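You operate a simulated robot arm through the tools that you are given. There is no shell and no other tool. Be economical: measure what you need, move in short steps, check, and stop when the job is done.

You are at the controls of a simulated robot arm. One attempt, no reset.

Task
Dry the wet tongs and the wet blue cup on the mat, then put them away.
Fine: tongs along the rack, cup on the tasting bench; nothing on the ground. Set down upright: blue cup.
Where things are to end (x, y in the base frame): blue cup within 60 mm of [610, -270].

The check looks at the end state, three seconds after you hand in, the way a careful person would. Anything else that was tipped, shoved, dropped, spilled or broken makes it a failure.

Robot
A 6-joint arm with a two-finger parallel gripper, fixed in place. Base frame: the origin is at the foot of the arm, x ahead of it, y to its left, z up. Lengths are in mm, angles in rad, forces in N, time in s.
With the tool pointing down near the work surface it reaches from about 100 to 320 mm from the base axis. Its first joint turns from -1.152 to 1.152 rad. Payload 2.45 kg.
The tool frame sits at the grasp point between the pads (the TCP): z along the fingers, y along the line on which they close. The tips reach 24 mm beyond it. Largest opening 68 mm; finger width 17, thickness 10; the body of the gripper, 40 by 70 mm, starts 41 mm behind the TCP.
Orientation is that of the tool frame in the base frame, as [roll, pitch, yaw] about the fixed x, y, z axes, in that order (R = Rz(yaw) Ry(pitch) Rx(roll)). With the fingers straight down and closing along the base's y, the tool's x points along the base's -x, its y along +y and its z along -z.

Tools
- The arm moves only by the tool step_arm. Its argument "steps" is a list that holds one entry, the list of rows, each a list of 7 numbers: the shift along the base's x, y, z in mm, then the turn, a rotation vector about the base's x, y, z in rad, then the opening in per cent of the stroke, from 0 (shut) to 100 (fully open). In form: [[[x, y, z, rx, ry, rz, hand], ...]]. A call has 1 to 12 rows; each row is the pose to reach, as a shift and turn from the pose commanded when the call began. Rows are played at 5 a second. More than 50 mm and 0.15 rad between two rows, or a gripper value outside its range, and nothing of the call is played. Where a pose cannot be reached the arm comes as near as it can. A force on the tool above 50 N (or 10 N above the force at the start of the call, whichever is more), or a blocked arm, ends the call early, and 0.2 s more pass. Each finger travels about 108 mm/s and halts on what it meets, pressing with about 21 N; the grip force reading is that of the motor and also rises with nothing between the fingers. The clock runs only during rows and for 0.2 s after the last one: add rows that repeat a pose to give the fingers time. It gives the time, the measured TCP pose, the force on the tool (base axes), the opening and the grip force at its end, in the units of the frame above (readings bear some noise), with the torque about the TCP (base axes, N m) and any sound that the robot's microphone picked up.
- Cameras (640 x 400 px; columns grow to the right, rows downward): "scene" is fixed at [168.9, 429.4, 1446.4]; the picture's right is [-0.66, -0.75, 0.00], its down [-0.56, 0.50, -0.66] and it looks along [0.49, -0.44, -0.75] (base axes); focal length 345 px, centre (320, 200). "wrist" rides on the gripper at [84, 11, -75] in the tool frame; the picture's right is [-0.13, 0.99, 0.00], its down [-0.60, -0.08, -0.79] and it looks along [-0.79, -0.10, 0.61] (tool axes); focal length 251 px, centre (320, 200). There is no depth. A picture from a camera that has moved, and an enlarged one, comes with that camera's place and axes in the base frame and with its lens.
- grab_frame(camera): a new picture of that camera. It takes no simulated time.
- enlarge(camera, box): a new picture of the part [left, top, right, bottom] of that camera's present view, enlarged. It takes no simulated time.
- finish_job(): hands the job in; it is judged then, once.

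Go step by step. Nothing tells you positions but the pictures and the camera data: compare them with the known pose of the tool, close in by small moves and look again before you grip or let go. The budget is 120 turns and 84 pictures, counting those below and the enlarged ones. Unless the task says otherwise, let go and move clear before handing in, and close with one line.

The tools are called after ">>>" as name(argument=value, ...) on one line, values as JSON. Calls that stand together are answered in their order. step_arm: Moves the arm, as the interface text tells. Its arguments: {"type":"object","properties":{"steps":{"type":"array","items":{"type":"array","items":{"type":"array","items":{"type":"number"}}}}},"required":["steps"]} The other tools are called the same way: grab_frame (camera) takes a picture; enlarge (camera, box) takes an enlarged picture of a part of a camera's view; finish_job () hands the job in.

At the start:

```text
time_s: 0.0
tcp_pos: [372.5, 166.1, 1130.8]
orientation: [3.141, -0.001, 3.14]
force: [0.2, -0.2, 0.1]
torque: [-0.03, 0.0, -0.01]
gripper_width: 68.3
grip_force: 0.1
```

scene: 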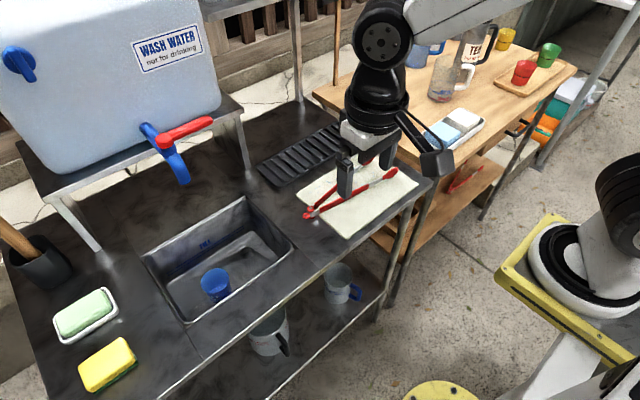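
wrist: 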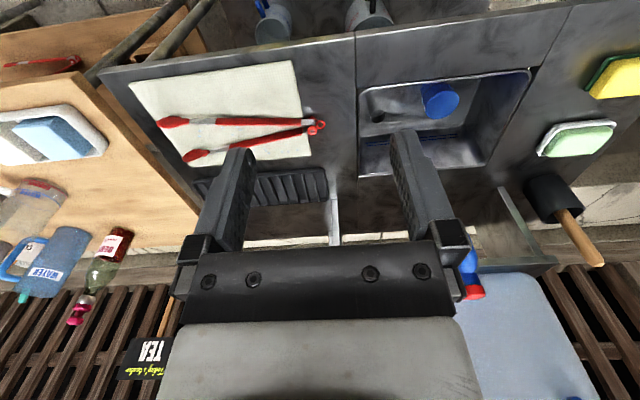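

I'll look closer at the mat, the sink, the rack and the bench before I move.

>>> enlarge(camera="scene", box=[240, 90, 440, 250])

>>> enlarge(camera="scene", box=[400, 10, 620, 180])

>>> enlarge(camera="scene", box=[130, 180, 310, 330])

>>> enlarge(camera="wrist", box=[120, 50, 360, 220])

```text
2.50 times, centred on (340, 170) of scene
camera zoom: at [168.9, 429.4, 1446.4], right [-0.66, -0.75, 0.0], down [-0.56, 0.5, -0.66], along [0.49, -0.44, -0.75], focal length 863 px, centre (270, 275)
```

zoom: 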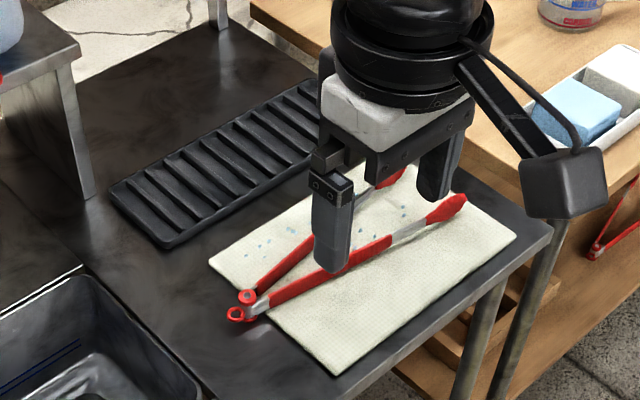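

```text
2.35 times, centred on (510, 95) of scene
camera zoom: at [168.9, 429.4, 1446.4], right [-0.66, -0.75, 0.0], down [-0.56, 0.5, -0.66], along [0.49, -0.44, -0.75], focal length 812 px, centre (-127, 447)
```

zoom: 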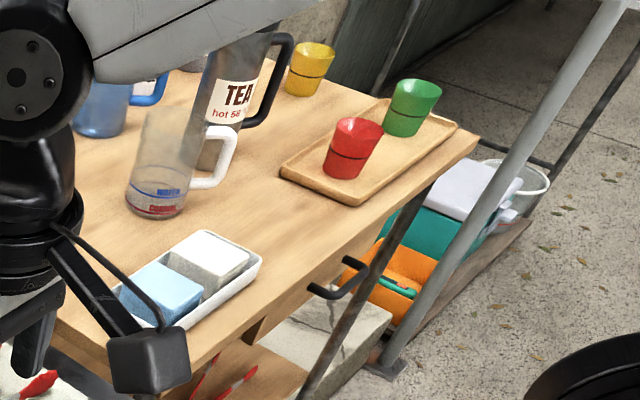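

```text
2.67 times, centred on (220, 255) of scene
camera zoom: at [168.9, 429.4, 1446.4], right [-0.66, -0.75, 0.0], down [-0.56, 0.5, -0.66], along [0.49, -0.44, -0.75], focal length 921 px, centre (587, 53)
```

zoom: 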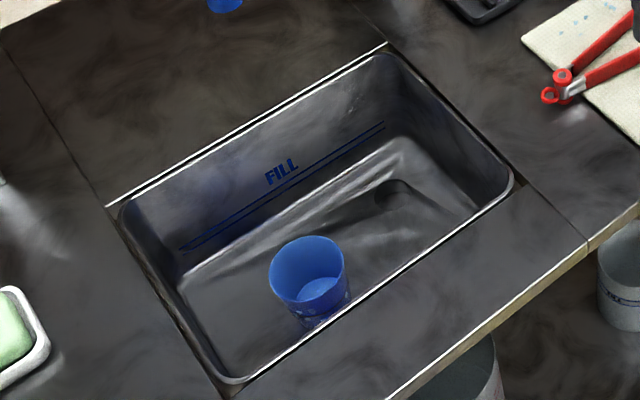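

```text
2.35 times, centred on (240, 135) of wrist
camera zoom: at [289.7, 176.2, 1207.0], right [0.13, 0.99, 0.0], down [0.6, -0.08, 0.79], along [0.79, -0.1, -0.61], focal length 592 px, centre (508, 353)
```

zoom: 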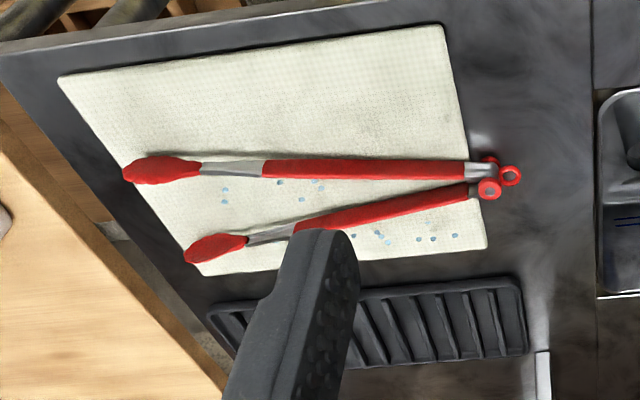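

The mat looks axis-aligned at about x 428–590, y −106–125, z≈875, and the tongs lie along y with the pivot near (525, 135). The rack is at about x 630–725, y −122–140, and the cup is in the sink near (580, 364). First I'll move above the tongs and turn the gripper so it closes along x.

>>> step_arm(steps=[[[14, -13, -5, 0, 0, 0.143, 100], [28, -26, -10, 0, 0, 0.286, 100], [42, -40, -15, 0, 0, 0.429, 100], [56, -53, -20, 0, 0, 0.571, 100], [70, -66, -25, 0, 0, 0.714, 100], [84, -80, -30, 0, 0, 0.857, 100], [98, -93, -35, 0, 0, 1.0, 100], [112, -106, -40, 0, 0, 1.143, 100], [126, -120, -45, 0, 0, 1.286, 100], [140, -133, -50, 0, 0, 1.429, 100], [150, -146, -50, 0, 0, 1.571, 100], [150, -146, -50, 0, 0, 1.571, 100]]])

>>> grab_frame(camera="wrist")

>>> grab_frame(camera="scene")

```text
time_s: 2.6
tcp_pos: [523.9, 19.0, 1080.3]
orientation: [3.141, 0.0, -1.569]
force: [-1.1, -0.6, -0.7]
torque: [-0.01, 0.01, -0.02]
gripper_width: 67.9
grip_force: 0.0
```

```text
77 pictures are left
camera wrist: at [512.7, -65.9, 1156.9], right [-0.99, 0.13, 0.0], down [0.08, 0.6, 0.79], along [0.1, 0.79, -0.61], focal length 251 px, centre (320, 200)
```

wrist: 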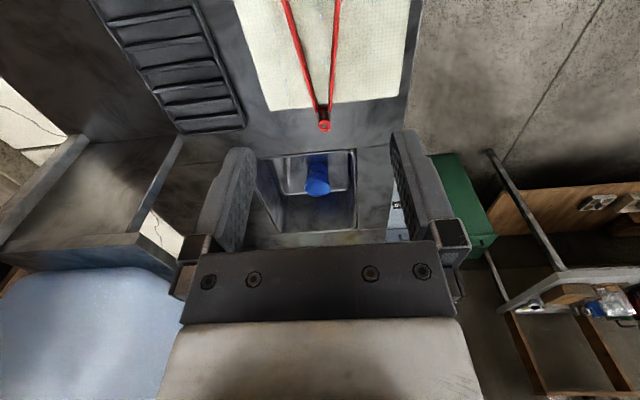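

```text
76 pictures are left
```

scene: 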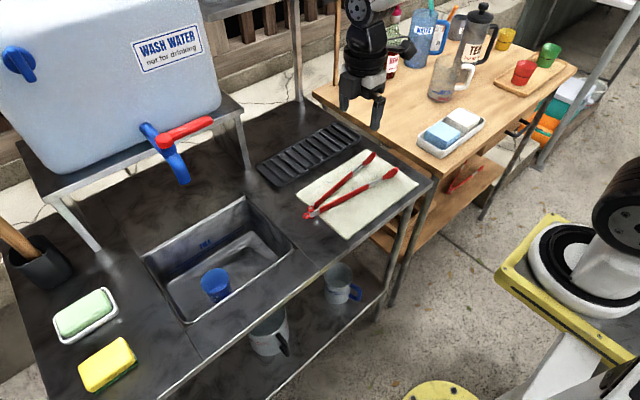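

The arm reaches this far, and the tongs are in clear view. I'll zoom in on the tongs and mat, and on the tasting bench.

>>> enlarge(camera="scene", box=[240, 115, 430, 245])

>>> enlarge(camera="wrist", box=[220, 0, 430, 230])

```text
3.08 times, centred on (335, 180) of scene
camera zoom: at [168.9, 429.4, 1446.4], right [-0.66, -0.75, 0.0], down [-0.56, 0.5, -0.66], along [0.49, -0.44, -0.75], focal length 1062 px, centre (274, 262)
```

zoom: 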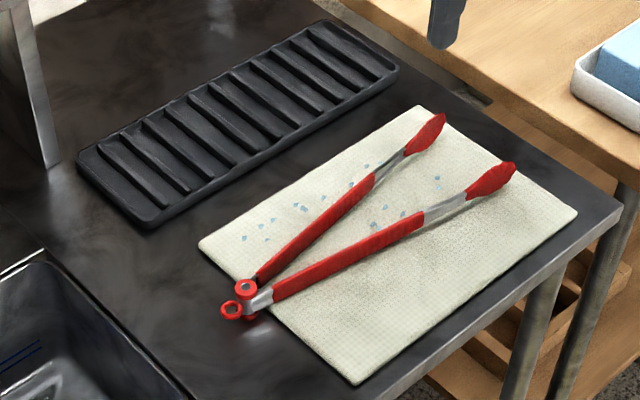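

```text
1.74 times, centred on (325, 115) of wrist
camera zoom: at [512.7, -65.9, 1156.9], right [-0.99, 0.13, 0.0], down [0.08, 0.6, 0.79], along [0.1, 0.79, -0.61], focal length 437 px, centre (311, 348)
```

zoom: 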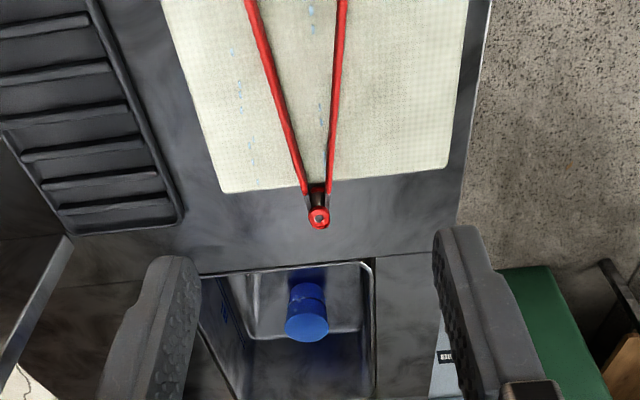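

The drops sit on the mat beside the tongs. The tongs can stay there drying while I do the cup. The tap overhangs the sink, so I'll measure it before going near, moving to the robot side of the sink for a view.

>>> step_arm(steps=[[[-15, 40, 10, 0, 0, 0, 100], [-30, 80, 20, 0, 0, 0, 100], [-45, 120, 30, 0, 0, 0, 100], [-60, 150, 40, 0, 0, 0, 100], [-60, 150, 40, 0, 0, 0, 100]]])

>>> grab_frame(camera="wrist")

>>> grab_frame(camera="scene")

```text
time_s: 3.8
tcp_pos: [463.9, 170.7, 1121.2]
orientation: [3.141, 0.0, -1.571]
force: [-0.8, 0.3, 0.0]
torque: [0.0, -0.04, 0.02]
gripper_width: 68.1
grip_force: 0.0
```

```text
73 pictures are left
camera wrist: at [453.3, 86.3, 1197.4], right [-0.99, 0.13, 0.0], down [0.08, 0.6, 0.79], along [0.1, 0.79, -0.61], focal length 251 px, centre (320, 200)
```

wrist: 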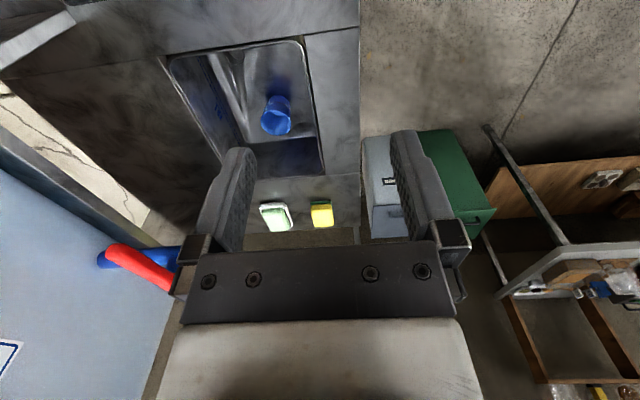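

```text
72 pictures are left
```

scene: 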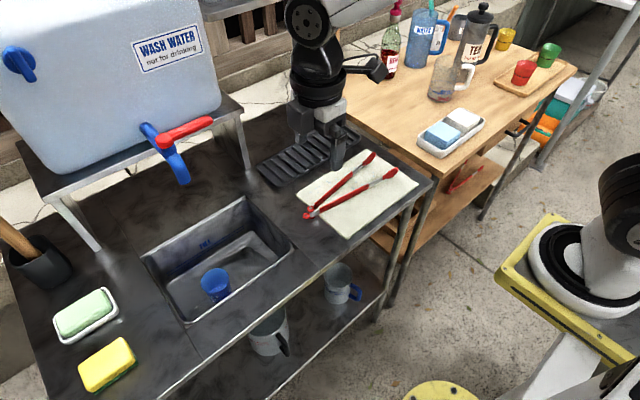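

The tap spout tip is at about (620, 330, 1030) and its handle end at about (598, 269, 1135). I'll keep to the robot side, tilt the wrist toward +y so it stays clear of the tap, and look down into the sink.

>>> step_arm(steps=[[[16, 40, -10, 0, 0, 0, 100], [32, 80, -20, -0.05, 0, 0, 100], [48, 120, -30, -0.1, 0, 0, 100], [60, 160, -40, -0.16, 0, 0, 100], [66, 195, -50, -0.22, 0, 0, 100], [66, 195, -60, -0.26, 0, 0, 100], [66, 195, -60, -0.26, 0, 0, 100]]])

>>> grab_frame(camera="wrist")

>>> grab_frame(camera="scene")

```text
time_s: 5.4
tcp_pos: [527.3, 365.3, 1061.8]
orientation: [-3.14, -0.26, -1.57]
force: [0.0, -0.5, -0.4]
torque: [-0.01, 0.01, 0.0]
gripper_width: 67.9
grip_force: 0.1
```

```text
71 pictures are left
camera wrist: at [516.4, 303.8, 1156.7], right [-0.99, 0.12, -0.03], down [0.08, 0.79, 0.61], along [0.1, 0.6, -0.79], focal length 251 px, centre (320, 200)
```

wrist: 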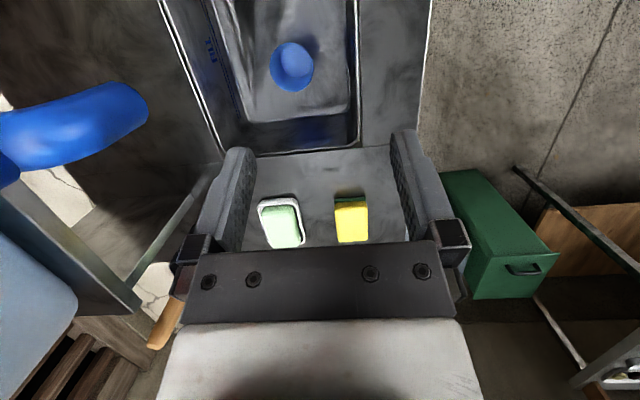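

```text
70 pictures are left
```

scene: 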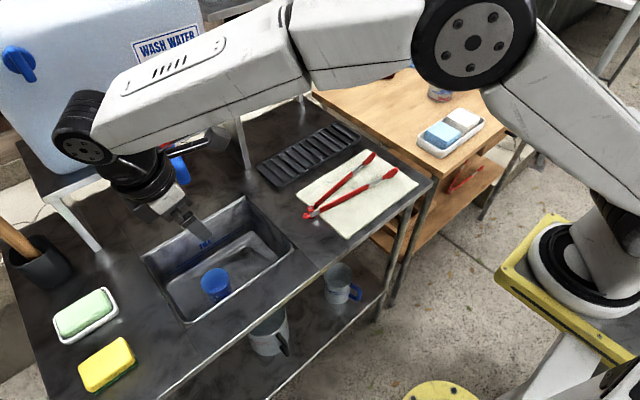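

The cup stands upright in the sink, and the spout tip is confirmed at about (616, 332, 1030). I'll zoom in on the cup for an exact position.

>>> enlarge(camera="wrist", box=[240, 20, 340, 110])

>>> enlarge(camera="scene", box=[180, 250, 260, 310])

```text
4.44 times, centred on (290, 65) of wrist
camera zoom: at [516.4, 303.8, 1156.7], right [-0.99, 0.12, -0.03], down [0.08, 0.79, 0.61], along [0.1, 0.6, -0.79], focal length 1118 px, centre (453, 800)
```

zoom: 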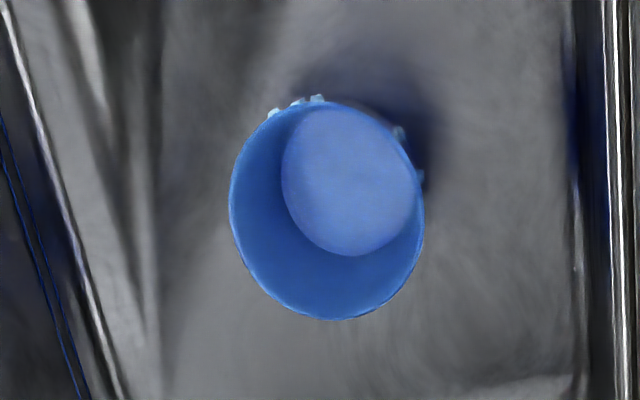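

```text
6.67 times, centred on (220, 280) of scene
camera zoom: at [168.9, 429.4, 1446.4], right [-0.66, -0.75, 0.0], down [-0.56, 0.5, -0.66], along [0.49, -0.44, -0.75], focal length 2302 px, centre (987, -333)
```

zoom: 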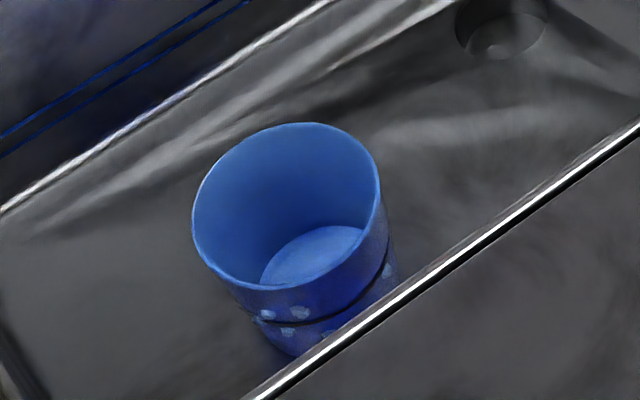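

The rim centre is about (573, 361, 788), the rim about 59 mm across, and the cup about 66 mm tall, with droplets on its outside. I'll descend on the robot side of the tap and then shift over the cup.

>>> step_arm(steps=[[[0, -2, -45, 0, 0, 0, 100], [0, -4, -90, 0, 0, 0, 100], [2, -5, -135, 0, 0, 0, 100], [5, -6, -175, 0, 0, 0, 100], [25, -7, -190, 0, 0, 0, 100], [43, -7, -205, 0, 0, 0, 100], [43, -7, -220, 0, 0, 0, 100], [43, -7, -220, 0, 0, 0, 100]]])

>>> grab_frame(camera="wrist")

>>> grab_frame(camera="scene")

```text
time_s: 7.2
tcp_pos: [575.5, 356.8, 840.6]
orientation: [3.139, -0.26, -1.571]
force: [1.1, 0.4, -0.5]
torque: [-0.03, 0.01, -0.02]
gripper_width: 67.8
grip_force: 0.1
```

```text
67 pictures are left
camera wrist: at [563.2, 295.2, 935.9], right [-0.99, 0.12, -0.03], down [0.08, 0.79, 0.61], along [0.1, 0.6, -0.79], focal length 251 px, centre (320, 200)
```

wrist: 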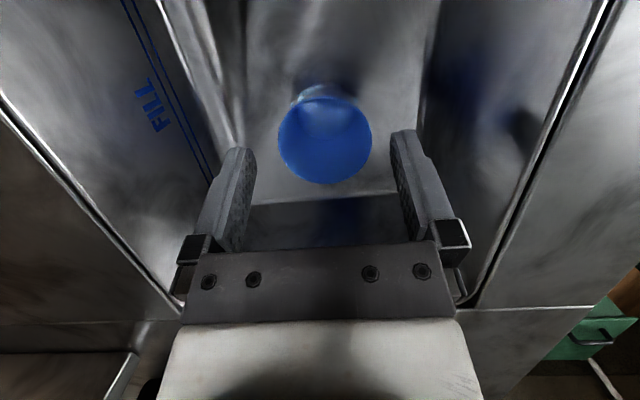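

```text
66 pictures are left
```

scene: 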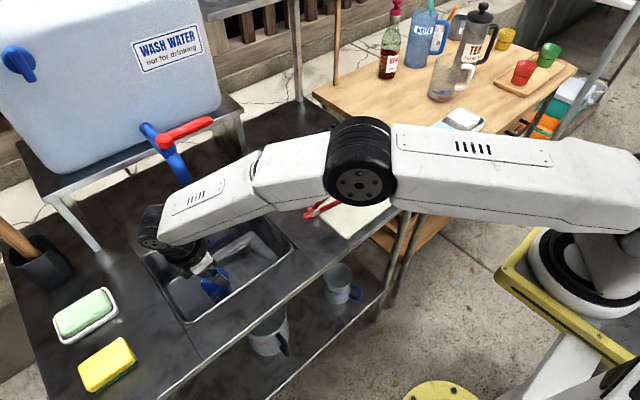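

The cup is nearly centred between the fingers, about 1.5 mm toward −x. I'll correct that and go down in two stages.

>>> step_arm(steps=[[[-1.5, 0, -10, 0, 0, 0, 100], [-1.5, 0, -22, 0, 0, 0, 100], [-1.5, 0, -32, 0, 0, 0, 100], [-1.5, 0, -32, 0, 0, 0, 100]]])

>>> enlarge(camera="wrist", box=[190, 60, 450, 260])

```text
time_s: 8.2
tcp_pos: [571.2, 356.4, 808.4]
orientation: [-3.141, -0.261, -1.571]
force: [0.3, 0.0, -0.1]
torque: [0.0, -0.02, -0.01]
gripper_width: 67.9
grip_force: 0.1
```

```text
2.00 times, centred on (320, 160) of wrist
camera zoom: at [560.7, 295.0, 904.5], right [-0.99, 0.12, -0.03], down [0.08, 0.79, 0.61], along [0.1, 0.6, -0.79], focal length 503 px, centre (320, 280)
```

zoom: 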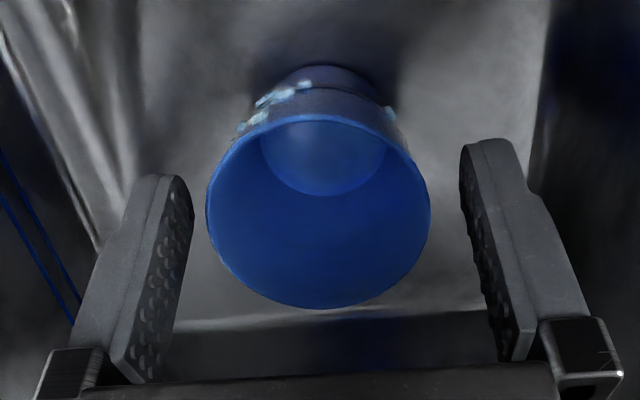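

The fingers now sit about 2 mm too far toward −x. I'll correct that and lower to grip height.

>>> step_arm(steps=[[[2, 0, 0, 0, 0, 0, 100], [2, 0, -12, 0, 0, 0, 100], [2, 0, -24, 0, 0, 0, 100], [2, 0, -36, 0, 0, 0, 100], [2, 0, -36, 0, 0, 0, 100]]])

>>> enlarge(camera="wrist", box=[190, 60, 450, 260])

```text
time_s: 9.4
tcp_pos: [574.9, 357.8, 773.3]
orientation: [3.141, -0.261, -1.57]
force: [0.2, 0.8, 0.1]
torque: [-0.01, 0.01, 0.03]
gripper_width: 67.9
grip_force: 0.0
```

```text
2.00 times, centred on (320, 160) of wrist
camera zoom: at [563.2, 295.7, 868.5], right [-0.99, 0.12, -0.03], down [0.08, 0.79, 0.61], along [0.1, 0.6, -0.79], focal length 503 px, centre (320, 280)
```

zoom: 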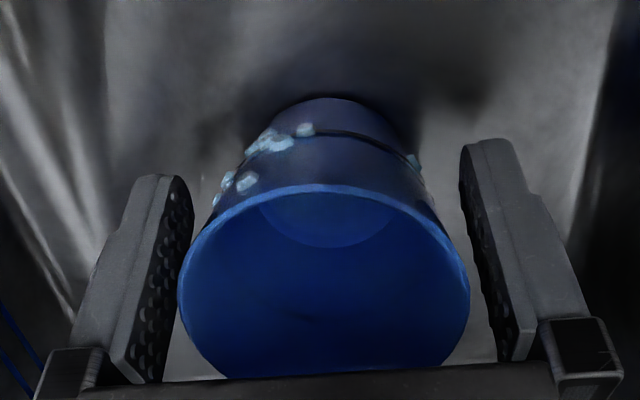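

The cup is straddled evenly and nothing has been touched. Closing the gripper.

>>> step_arm(steps=[[[0, 0, 0, 0, 0, 0, 84], [0, 0, 0, 0, 0, 0, 70], [0, 0, 0, 0, 0, 0, 50], [0, 0, 0, 0, 0, 0, 50]]])

>>> enlarge(camera="wrist", box=[190, 60, 450, 260])

```text
time_s: 10.4
tcp_pos: [574.8, 358.6, 774.0]
orientation: [-3.141, -0.26, -1.57]
force: [0.5, -0.1, 0.7]
torque: [0.0, 0.04, 0.04]
gripper_width: 56.4
grip_force: 21.2
```

```text
2.00 times, centred on (320, 160) of wrist
camera zoom: at [563.2, 295.7, 868.7], right [-0.99, 0.12, -0.03], down [0.08, 0.79, 0.61], along [0.1, 0.6, -0.79], focal length 503 px, centre (320, 280)
```

zoom: 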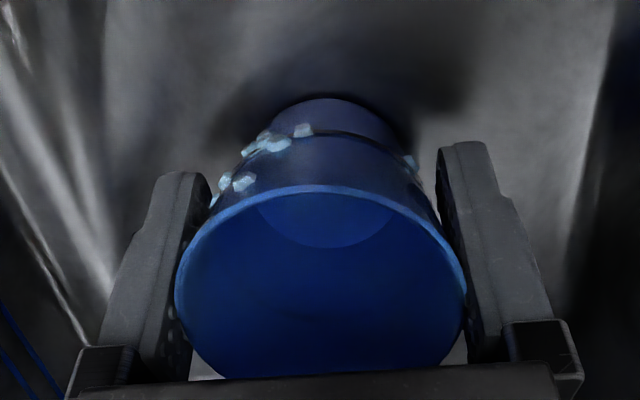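

The cup is held at 56.4 mm, just below the rim. I'll lift it out the way I came in, up, toward the robot, then up again, keeping the tilt so the cup stays upright.

>>> step_arm(steps=[[[0, 0, 15, 0, 0, 0, 50], [0, 0, 40, 0, 0, 0, 50], [-5, 0, 70, 0, 0, 0, 50], [-25, 0, 90, 0, 0, 0, 50], [-42, 0, 110, 0, 0, 0, 50], [-45, 0, 140, 0, 0, 0, 50], [-45, 0, 180, 0, 0, 0, 50], [-45, 0, 220, 0, 0, 0, 50], [-45, 0, 240, 0, 0, 0, 50], [-45, 0, 240, 0, 0, 0, 50]]])

>>> grab_frame(camera="wrist")

>>> grab_frame(camera="scene")

```text
time_s: 12.6
tcp_pos: [525.1, 357.3, 1013.7]
orientation: [3.141, -0.261, -1.571]
force: [-0.2, -0.5, -0.5]
torque: [0.04, -0.01, -0.01]
gripper_width: 56.6
grip_force: 20.9
```

```text
62 pictures are left
camera wrist: at [515.8, 294.1, 1109.0], right [-0.99, 0.12, -0.03], down [0.08, 0.79, 0.61], along [0.1, 0.6, -0.79], focal length 251 px, centre (320, 200)
```

wrist: 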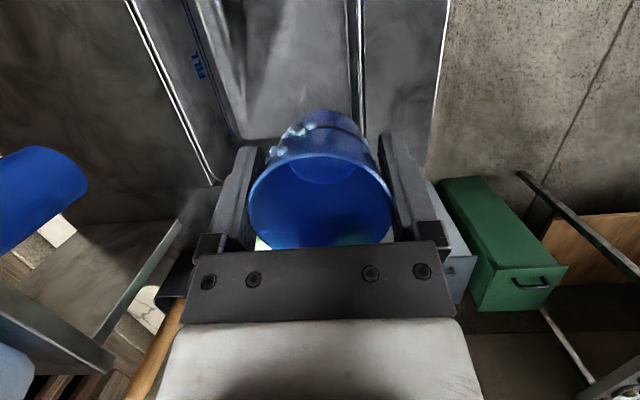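

```text
61 pictures are left
```

scene: 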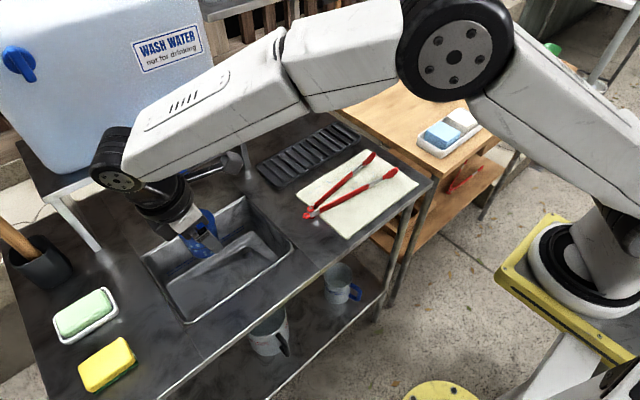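

The cup is held upright. I'll carry it to the free strip of mat on the robot side of the tongs, near (458, 72).

>>> step_arm(steps=[[[-9, -35, 0, 0, 0, 0, 50], [-18, -71, 0, 0, 0, 0, 50], [-26, -107, 0, 0, 0, 0, 50], [-35, -143, 0, 0, 0, 0, 50], [-44, -178, 0, 0, 0, 0, 50], [-53, -214, 0, 0, 0, 0, 50], [-62, -250, 0, 0, 0, 0, 50], [-70, -285, 0, 0, 0, 0, 50], [-70, -285, -30, 0, 0, 0, 50], [-70, -285, -55, 0, 0, 0, 50], [-70, -285, -55, 0, 0, 0, 50]]])

>>> grab_frame(camera="wrist")

>>> enlarge(camera="scene", box=[240, 90, 440, 250])

```text
time_s: 15.0
tcp_pos: [458.7, 70.8, 956.8]
orientation: [3.141, -0.259, -1.57]
force: [-0.1, 0.0, 0.3]
torque: [-0.03, -0.02, 0.0]
gripper_width: 56.6
grip_force: 20.8
```

```text
60 pictures are left
camera wrist: at [448.0, 9.3, 1051.8], right [-0.99, 0.12, -0.03], down [0.08, 0.79, 0.61], along [0.1, 0.6, -0.79], focal length 251 px, centre (320, 200)
```

wrist: 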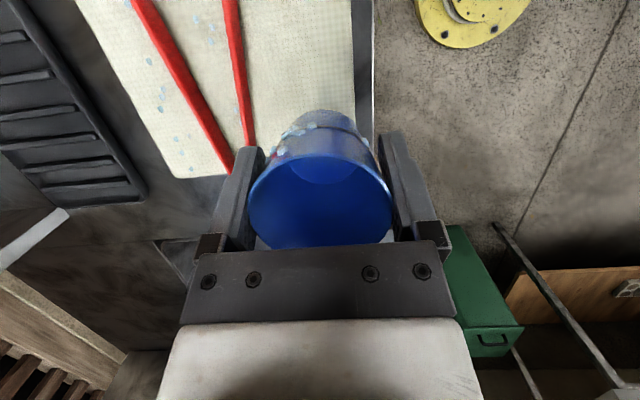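

```text
2.50 times, centred on (340, 170) of scene
camera zoom: at [168.9, 429.4, 1446.4], right [-0.66, -0.75, 0.0], down [-0.56, 0.5, -0.66], along [0.49, -0.44, -0.75], focal length 863 px, centre (270, 275)
```

zoom: 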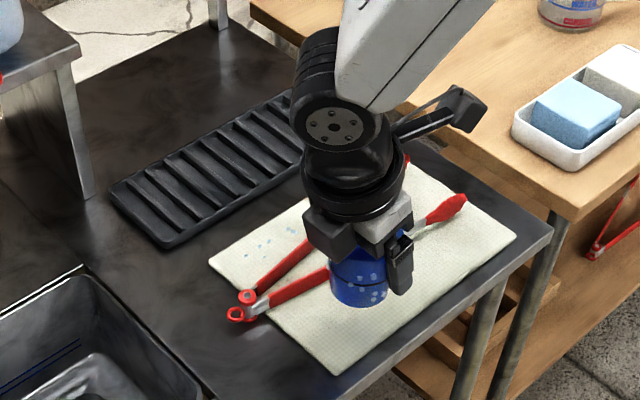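

The cup hangs over the mat, its bottom about 25 mm above it. I'll lower slowly until it touches.

>>> step_arm(steps=[[[0, 0, -8, 0, 0, 0, 50], [0, 0, -16, 0, 0, 0, 50], [0, 0, -19, 0, 0, 0, 50], [0, 0, -21, 0, 0, 0, 50], [0, 0, -23, 0, 0, 0, 50], [0, 0, -23, 0, 0, 0, 50]]])

>>> enlarge(camera="scene", box=[290, 160, 390, 230])

```text
time_s: 16.4
tcp_pos: [458.5, 71.9, 934.9]
orientation: [-3.139, -0.259, -1.571]
force: [-0.8, -0.3, -0.3]
torque: [0.02, 0.01, 0.01]
gripper_width: 56.5
grip_force: 20.5
```

```text
5.71 times, centred on (340, 195) of scene
camera zoom: at [168.9, 429.4, 1446.4], right [-0.66, -0.75, 0.0], down [-0.56, 0.5, -0.66], along [0.49, -0.44, -0.75], focal length 1973 px, centre (206, 229)
```

zoom: 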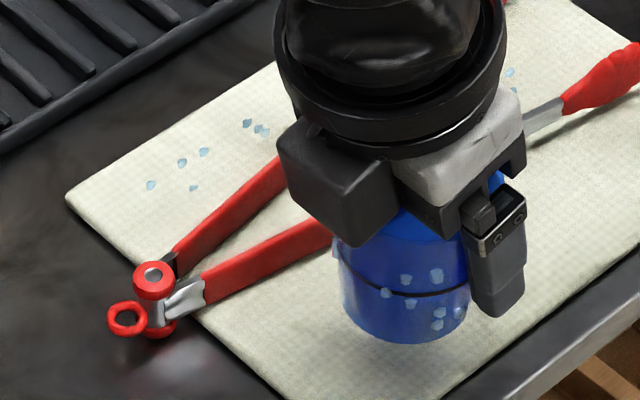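

There's no contact yet, so I'll go on down in small increments.

>>> step_arm(steps=[[[0, 0, -2, 0, 0, 0, 50], [0, 0, -4, 0, 0, 0, 50], [0, 0, -5.5, 0, 0, 0, 50], [0, 0, -7, 0, 0, 0, 50], [0, 0, -7, 0, 0, 0, 50]]])

>>> enlarge(camera="scene", box=[290, 160, 390, 230])

```text
time_s: 17.6
tcp_pos: [459.1, 72.2, 927.6]
orientation: [-3.14, -0.259, -1.57]
force: [-0.1, -0.3, -0.6]
torque: [0.05, -0.02, 0.06]
gripper_width: 56.7
grip_force: 21.0
```

```text
5.71 times, centred on (340, 195) of scene
camera zoom: at [168.9, 429.4, 1446.4], right [-0.66, -0.75, 0.0], down [-0.56, 0.5, -0.66], along [0.49, -0.44, -0.75], focal length 1973 px, centre (206, 229)
```

zoom: 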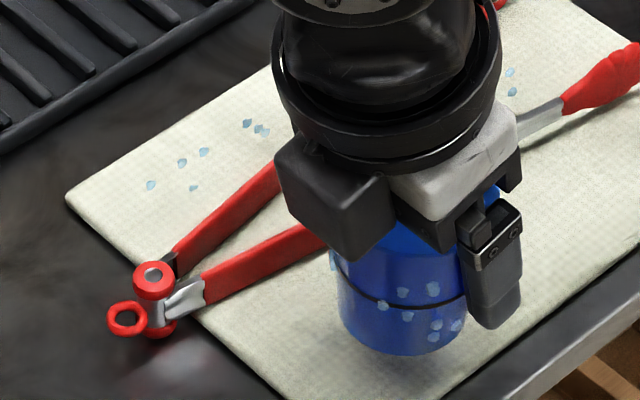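

>>> step_arm(steps=[[[0, 0, -1.5, 0, 0, 0, 50], [0, 0, -3, 0, 0, 0, 50], [0, 0, -4.5, 0, 0, 0, 50], [0, 0, -6, 0, 0, 0, 50], [0, 0, -7.5, 0, 0, 0, 50], [0, 0, -9, 0, 0, 0, 50], [0, 0, -9, 0, 0, 0, 50]]])

>>> enlarge(camera="scene", box=[290, 160, 390, 230])

```text
time_s: 19.2
tcp_pos: [456.9, 73.9, 918.3]
orientation: [3.141, -0.26, -1.571]
force: [-0.3, -0.4, 0.1]
torque: [-0.02, 0.0, 0.0]
gripper_width: 56.5
grip_force: 21.0
```

```text
5.71 times, centred on (340, 195) of scene
camera zoom: at [168.9, 429.4, 1446.4], right [-0.66, -0.75, 0.0], down [-0.56, 0.5, -0.66], along [0.49, -0.44, -0.75], focal length 1973 px, centre (206, 229)
```

zoom: 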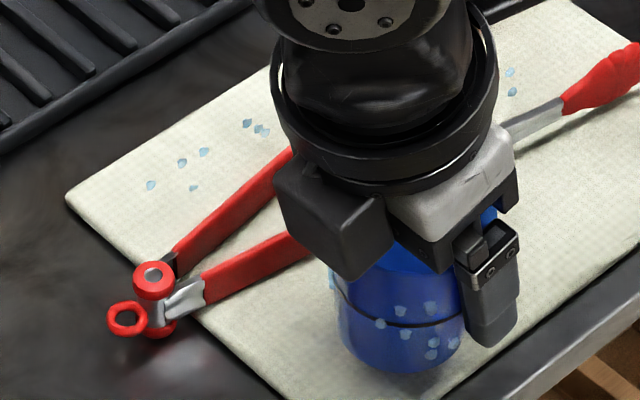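

>>> step_arm(steps=[[[0, 0, -1.5, 0, 0, 0, 50], [0, 0, -3, 0, 0, 0, 50], [0, 0, -4.5, 0, 0, 0, 50], [0, 0, -6, 0, 0, 0, 50], [0, 0, -7, 0, 0, 0, 50], [0, 0, -7, 0, 0, 0, 50]]])

>>> enlarge(camera="scene", box=[290, 160, 390, 230])

```text
time_s: 20.6
tcp_pos: [458.0, 72.8, 912.3]
orientation: [-3.141, -0.259, -1.572]
force: [-0.6, -0.1, -0.1]
torque: [0.01, 0.01, -0.04]
gripper_width: 56.6
grip_force: 20.6
```

```text
5.71 times, centred on (340, 195) of scene
camera zoom: at [168.9, 429.4, 1446.4], right [-0.66, -0.75, 0.0], down [-0.56, 0.5, -0.66], along [0.49, -0.44, -0.75], focal length 1973 px, centre (206, 229)
```

zoom: 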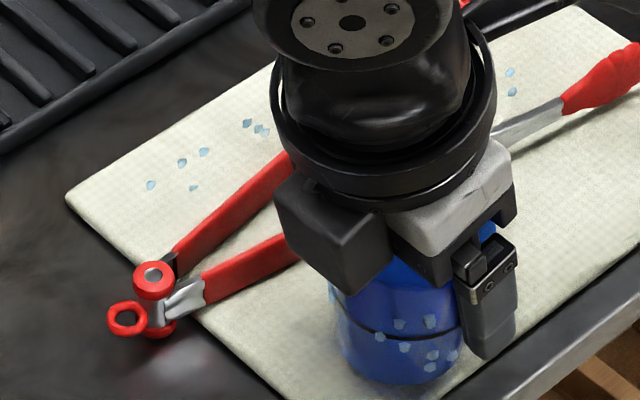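

>>> step_arm(steps=[[[0, 0, -1.5, 0, 0, 0, 50], [0, 0, -3, 0, 0, 0, 50], [0, 0, -4.5, 0, 0, 0, 50], [0, 0, -6, 0, 0, 0, 50], [0, 0, -6, 0, 0, 0, 50]]])

>>> enlarge(camera="scene", box=[290, 160, 390, 230])

```text
time_s: 21.8
tcp_pos: [457.2, 73.0, 906.2]
orientation: [3.141, -0.26, -1.571]
force: [-0.1, 0.1, -0.6]
torque: [-0.02, 0.0, -0.02]
gripper_width: 56.4
grip_force: 21.0
```

```text
5.71 times, centred on (340, 195) of scene
camera zoom: at [168.9, 429.4, 1446.4], right [-0.66, -0.75, 0.0], down [-0.56, 0.5, -0.66], along [0.49, -0.44, -0.75], focal length 1973 px, centre (206, 229)
```

zoom: 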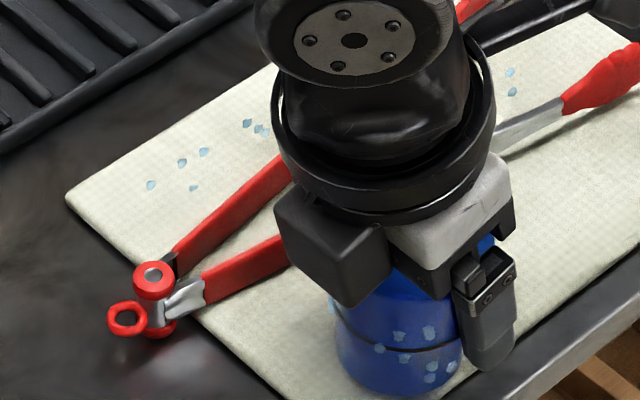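

Re-triangulating the mat edge gives the mat at z≈858 and x from about 436. So the cup is still just above the mat and too close to its edge. I'll shift it +5 in x and +8 in y and keep lowering.

>>> step_arm(steps=[[[2, 3, 3, 0, 0, 0, 50], [5, 8, 3, 0, 0, 0, 50], [5, 8, 0, 0, 0, 0, 50], [5, 8, -2, 0, 0, 0, 50], [5, 8, -4, 0, 0, 0, 50], [5, 8, -6, 0, 0, 0, 50], [5, 8, -6, 0, 0, 0, 50]]])

>>> enlarge(camera="scene", box=[290, 160, 390, 240])

>>> enlarge(camera="wrist", box=[150, 0, 470, 260])

```text
time_s: 23.4
tcp_pos: [462.5, 80.1, 899.6]
orientation: [-3.14, -0.261, -1.569]
force: [-2.6, 0.2, 19.1]
torque: [0.12, -0.03, 0.05]
gripper_width: 56.6
grip_force: 21.0
```

```text
5.00 times, centred on (340, 200) of scene
camera zoom: at [168.5, 429.3, 1446.4], right [-0.66, -0.75, 0.0], down [-0.56, 0.5, -0.66], along [0.49, -0.44, -0.75], focal length 1726 px, centre (220, 200)
```

zoom: 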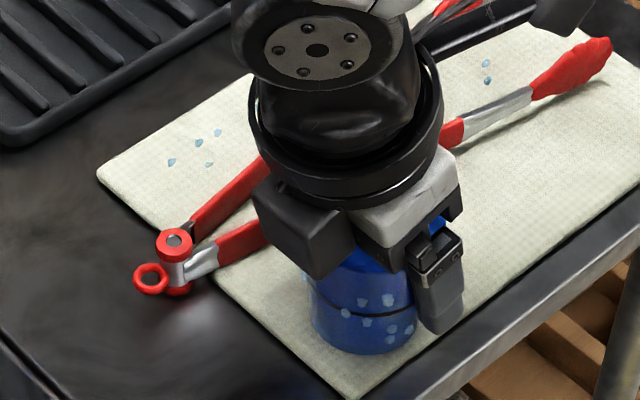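

```text
1.54 times, centred on (310, 130) of wrist
camera zoom: at [452.6, 18.7, 995.6], right [-0.99, 0.12, -0.04], down [0.08, 0.79, 0.61], along [0.1, 0.6, -0.79], focal length 387 px, centre (335, 308)
```

zoom: 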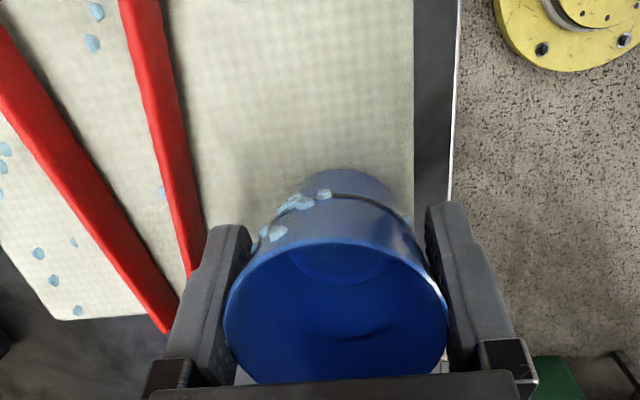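

The cup has touched the mat at 19 N. I'll ease off 1 mm, hold it there, and watch whether the droplets go.

>>> step_arm(steps=[[[0, 0, 0.8, 0, 0, 0, 50], [0, 0, 0.8, 0, 0, 0, 50], [0, 0, 0.8, 0, 0, 0, 50], [0, 0, 0.8, 0, 0, 0, 50], [0, 0, 0.8, 0, 0, 0, 50], [0, 0, 0.8, 0, 0, 0, 50], [0, 0, 0.8, 0, 0, 0, 50], [0, 0, 0.8, 0, 0, 0, 50], [0, 0, 0.8, 0, 0, 0, 50], [0, 0, 0.8, 0, 0, 0, 50], [0, 0, 0.8, 0, 0, 0, 50], [0, 0, 0.8, 0, 0, 0, 50]]])

>>> enlarge(camera="wrist", box=[150, 0, 470, 260])

```text
time_s: 26.0
tcp_pos: [462.5, 81.5, 900.4]
orientation: [-3.141, -0.259, -1.569]
force: [0.0, 0.3, -0.7]
torque: [-0.01, 0.01, -0.01]
gripper_width: 56.3
grip_force: 21.0
```

```text
1.54 times, centred on (310, 130) of wrist
camera zoom: at [452.3, 18.5, 996.0], right [-0.99, 0.12, -0.03], down [0.08, 0.79, 0.61], along [0.1, 0.6, -0.79], focal length 387 px, centre (335, 308)
```

zoom: 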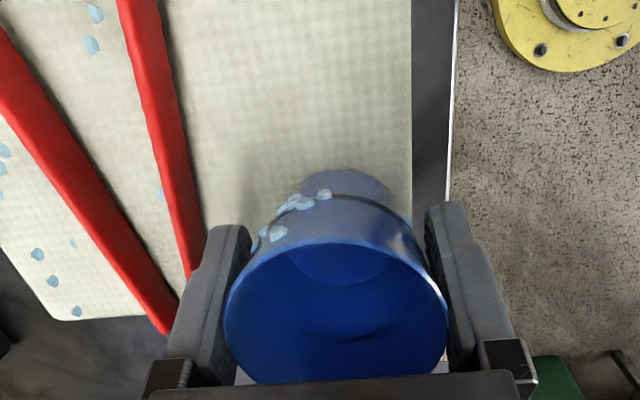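

The droplets are still there, so it probably needs to rest free on the mat. I'll open slightly because the tongs are next to one finger, rise, open wide, and back off upward.

>>> step_arm(steps=[[[0, 0, -0.3, 0, 0, 0, 86], [0, 0, -0.3, 0, 0, 0, 90], [0, 0, -0.3, 0, 0, 0, 94], [0, 0, -0.3, 0, 0, 0, 94], [0, 0, 4, 0, 0, 0, 94], [0, 0, 10, 0, 0, 0, 97], [0, 0, 18, 0, 0, 0, 100], [0, 0, 28, 0, 0, 0, 100], [0, 0, 50, 0, 0, 0, 100], [0, 0, 80, 0, 0, 0, 100], [0, 0, 80, 0, 0, 0, 100]]])

>>> enlarge(camera="wrist", box=[150, 0, 470, 260])

>>> enlarge(camera="scene", box=[290, 150, 410, 250])

```text
time_s: 28.4
tcp_pos: [461.2, 80.4, 979.8]
orientation: [-3.14, -0.26, -1.57]
force: [0.3, -0.4, -0.2]
torque: [0.01, -0.02, -0.03]
gripper_width: 67.9
grip_force: 0.1
```

```text
1.54 times, centred on (310, 130) of wrist
camera zoom: at [451.2, 18.3, 1075.3], right [-0.99, 0.12, -0.03], down [0.08, 0.79, 0.61], along [0.1, 0.6, -0.79], focal length 387 px, centre (335, 308)
```

zoom: 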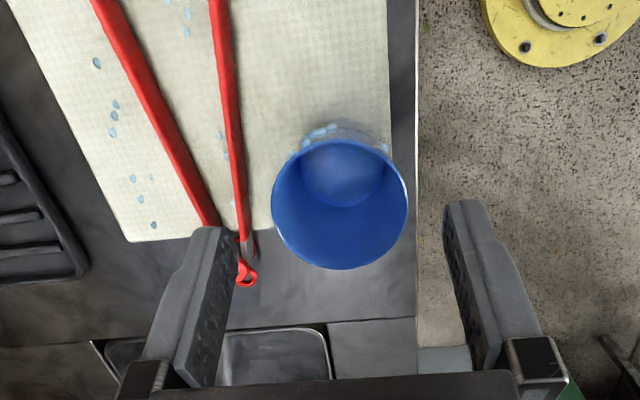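

```text
4.00 times, centred on (350, 200) of scene
camera zoom: at [168.9, 429.4, 1446.4], right [-0.66, -0.75, 0.0], down [-0.56, 0.5, -0.66], along [0.49, -0.44, -0.75], focal length 1381 px, centre (200, 200)
```

zoom: 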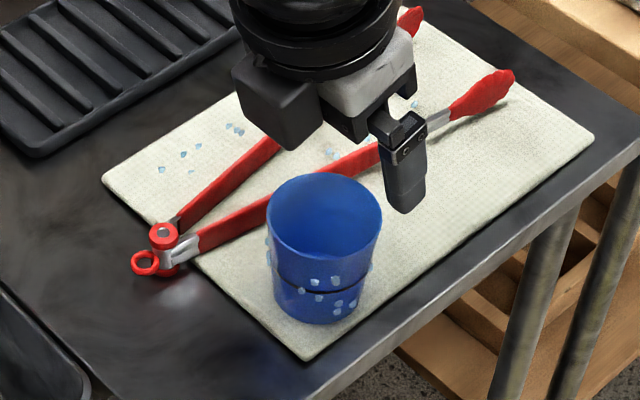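

The cup stands free and upright on the mat, with droplets still showing. I'll raise the arm, wait, and check whether things dry with time.

>>> step_arm(steps=[[[0, 0, 20, 0, 0, 0, 100], [0, 0, 40, 0, 0, 0, 100], [0, 0, 40, 0, 0, 0, 100], [0, 0, 40, 0, 0, 0, 100], [0, 0, 40, 0, 0, 0, 100], [0, 0, 40, 0, 0, 0, 100], [0, 0, 40, 0, 0, 0, 100], [0, 0, 40, 0, 0, 0, 100], [0, 0, 40, 0, 0, 0, 100], [0, 0, 40, 0, 0, 0, 100], [0, 0, 40, 0, 0, 0, 100], [0, 0, 40, 0, 0, 0, 100]]])

>>> enlarge(camera="scene", box=[290, 150, 410, 250])

```text
time_s: 31.0
tcp_pos: [462.5, 80.7, 1020.5]
orientation: [3.141, -0.261, -1.572]
force: [0.6, 0.1, -1.2]
torque: [0.0, -0.02, -0.02]
gripper_width: 68.2
grip_force: 0.1
```

```text
4.00 times, centred on (350, 200) of scene
camera zoom: at [168.9, 429.4, 1446.4], right [-0.66, -0.75, 0.0], down [-0.56, 0.5, -0.66], along [0.49, -0.44, -0.75], focal length 1381 px, centre (200, 200)
```

zoom: 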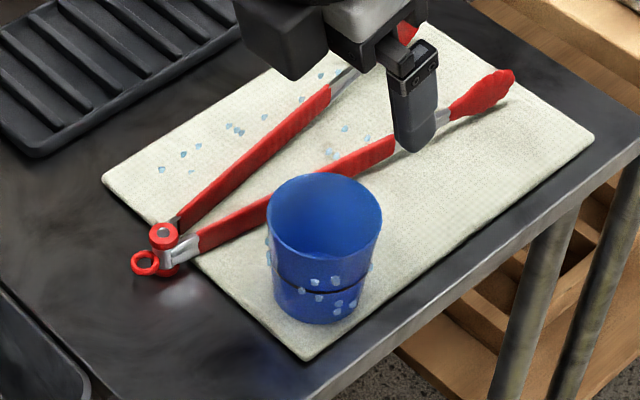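

No change after about 5 s at rest. While waiting, I'll untilt and turn the gripper back so it closes along y. That keeps it clear of the tongs when I re-grip, and lets me scout the bench.

>>> step_arm(steps=[[[10, -10, 10, 0.09, 0, 0, 100], [20, -20, 20, 0.18, 0, 0, 100], [30, -40, 40, 0.26, 0, 0, 100], [30, -70, 60, 0.26, 0, 0, 100], [30, -100, 60, 0.26, 0, 0, 100], [30, -130, 60, 0.26, 0, 0, 100], [30, -130, 60, 0.26, 0, 0, 100]]])

>>> step_arm(steps=[[[0, -10, 0, 0, 0, -0.143, 100], [0, -20, 0, 0, 0, -0.286, 100], [0, -30, 0, 0, 0, -0.429, 100], [0, -40, 0, 0, 0, -0.571, 100], [0, -50, 0, 0, 0, -0.714, 100], [0, -60, 0, 0, 0, -0.857, 100], [0, -70, 0, 0, 0, -1.0, 100], [0, -80, 0, 0, 0, -1.143, 100], [0, -90, 0, 0, 0, -1.286, 100], [0, -100, 0, 0, 0, -1.429, 100], [0, -110, 0, 0, 0, -1.571, 100], [0, -110, 0, 0, 0, -1.571, 100]]])

>>> grab_frame(camera="wrist")

>>> grab_frame(camera="scene")

>>> enlarge(camera="scene", box=[290, 150, 410, 250])

```text
time_s: 32.6
tcp_pos: [491.1, -49.3, 1081.2]
orientation: [-3.141, 0.0, -1.57]
force: [0.4, 0.4, 0.2]
torque: [-0.02, 0.0, 0.0]
gripper_width: 67.7
grip_force: 0.1
```

```text
time_s: 35.2
tcp_pos: [493.5, -159.5, 1079.6]
orientation: [3.141, 0.0, 3.139]
force: [0.6, 0.1, 0.5]
torque: [-0.02, 0.03, -0.01]
gripper_width: 68.1
grip_force: 0.2
```

```text
47 pictures are left
camera wrist: at [409.5, -148.8, 1156.8], right [0.13, 0.99, 0.0], down [0.6, -0.08, 0.79], along [0.79, -0.1, -0.61], focal length 251 px, centre (320, 200)
```

wrist: 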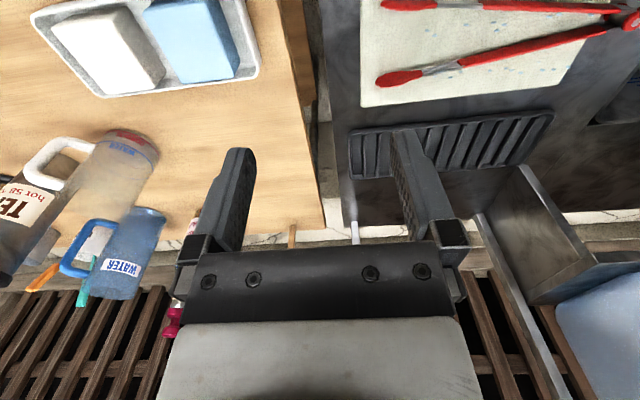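

```text
46 pictures are left
```

scene: 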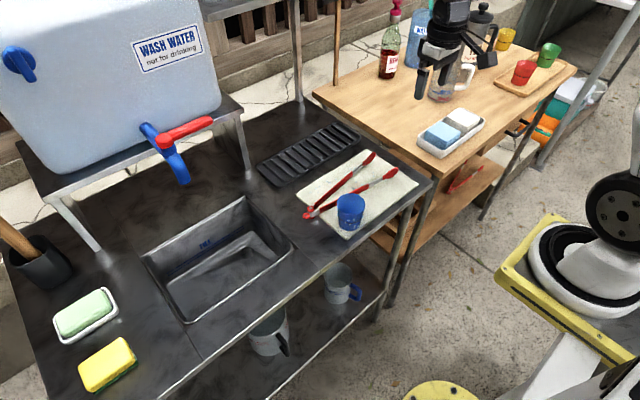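

```text
4.00 times, centred on (350, 200) of scene
camera zoom: at [168.9, 429.4, 1446.4], right [-0.66, -0.75, 0.0], down [-0.56, 0.5, -0.66], along [0.49, -0.44, -0.75], focal length 1381 px, centre (200, 200)
```

zoom: 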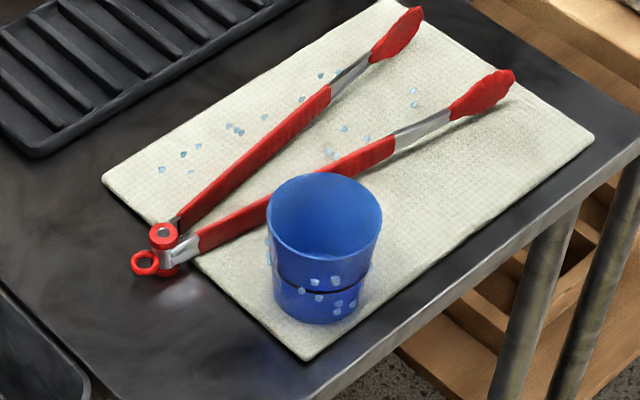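

The bench spot at (610, −270) is clear, between the sponge tray and the bench's left edge. Both items still show drops, so I'll give them more time.

>>> step_arm(steps=[[[0, 0, 0, 0, 0, 0, 100], [0, 0, 0, 0, 0, 0, 100], [0, 0, 0, 0, 0, 0, 100], [0, 0, 0, 0, 0, 0, 100], [0, 0, 0, 0, 0, 0, 100], [0, 0, 0, 0, 0, 0, 100], [0, 0, 0, 0, 0, 0, 100], [0, 0, 0, 0, 0, 0, 100], [0, 0, 0, 0, 0, 0, 100], [0, 0, 0, 0, 0, 0, 100], [0, 0, 0, 0, 0, 0, 100], [0, 0, 0, 0, 0, 0, 100]]])

>>> step_arm(steps=[[[0, 0, 0, 0, 0, 0, 100], [0, 0, 0, 0, 0, 0, 100], [0, 0, 0, 0, 0, 0, 100], [0, 0, 0, 0, 0, 0, 100], [0, 0, 0, 0, 0, 0, 100], [0, 0, 0, 0, 0, 0, 100], [0, 0, 0, 0, 0, 0, 100], [0, 0, 0, 0, 0, 0, 100], [0, 0, 0, 0, 0, 0, 100], [0, 0, 0, 0, 0, 0, 100], [0, 0, 0, 0, 0, 0, 100], [0, 0, 0, 0, 0, 0, 100]]])

>>> step_arm(steps=[[[0, 0, 0, 0, 0, 0, 100], [0, 0, 0, 0, 0, 0, 100], [0, 0, 0, 0, 0, 0, 100], [0, 0, 0, 0, 0, 0, 100], [0, 0, 0, 0, 0, 0, 100], [0, 0, 0, 0, 0, 0, 100], [0, 0, 0, 0, 0, 0, 100], [0, 0, 0, 0, 0, 0, 100], [0, 0, 0, 0, 0, 0, 100], [0, 0, 0, 0, 0, 0, 100], [0, 0, 0, 0, 0, 0, 100], [0, 0, 0, 0, 0, 0, 100]]])

>>> enlarge(camera="scene", box=[290, 150, 410, 250])

>>> enlarge(camera="wrist", box=[340, 0, 640, 190])

```text
time_s: 37.8
tcp_pos: [493.9, -159.2, 1080.3]
orientation: [3.141, -0.001, 3.141]
force: [1.0, -0.2, -0.3]
torque: [-0.02, 0.02, 0.0]
gripper_width: 68.1
grip_force: 0.0
```

```text
time_s: 40.4
tcp_pos: [493.9, -161.2, 1080.3]
orientation: [-3.141, 0.0, 3.141]
force: [-0.4, 0.6, 0.2]
torque: [0.02, 0.01, -0.05]
gripper_width: 68.0
grip_force: 0.1
```

```text
time_s: 43.0
tcp_pos: [493.5, -159.7, 1079.3]
orientation: [-3.141, -0.002, 3.14]
force: [-0.1, -0.4, 0.1]
torque: [0.01, -0.03, -0.02]
gripper_width: 67.9
grip_force: 0.0
```

```text
4.00 times, centred on (350, 200) of scene
camera zoom: at [168.9, 429.4, 1446.4], right [-0.66, -0.75, 0.0], down [-0.56, 0.5, -0.66], along [0.49, -0.44, -0.75], focal length 1381 px, centre (200, 200)
```

zoom: 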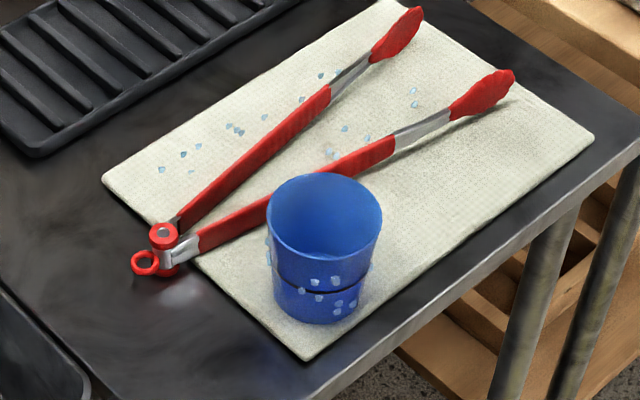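

```text
2.11 times, centred on (490, 95) of wrist
camera zoom: at [409.4, -148.8, 1156.7], right [0.13, 0.99, 0.0], down [0.6, -0.08, 0.79], along [0.79, -0.1, -0.61], focal length 529 px, centre (-38, 421)
```

zoom: 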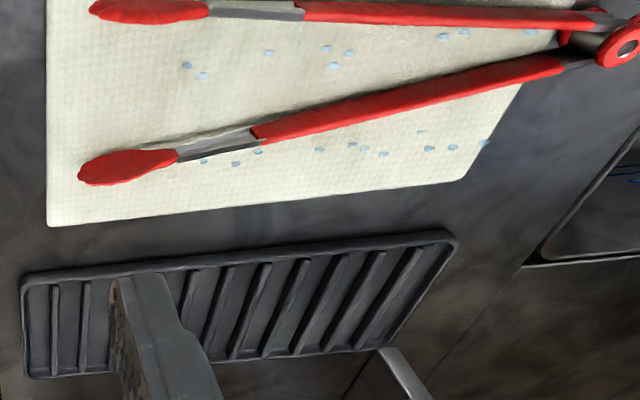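

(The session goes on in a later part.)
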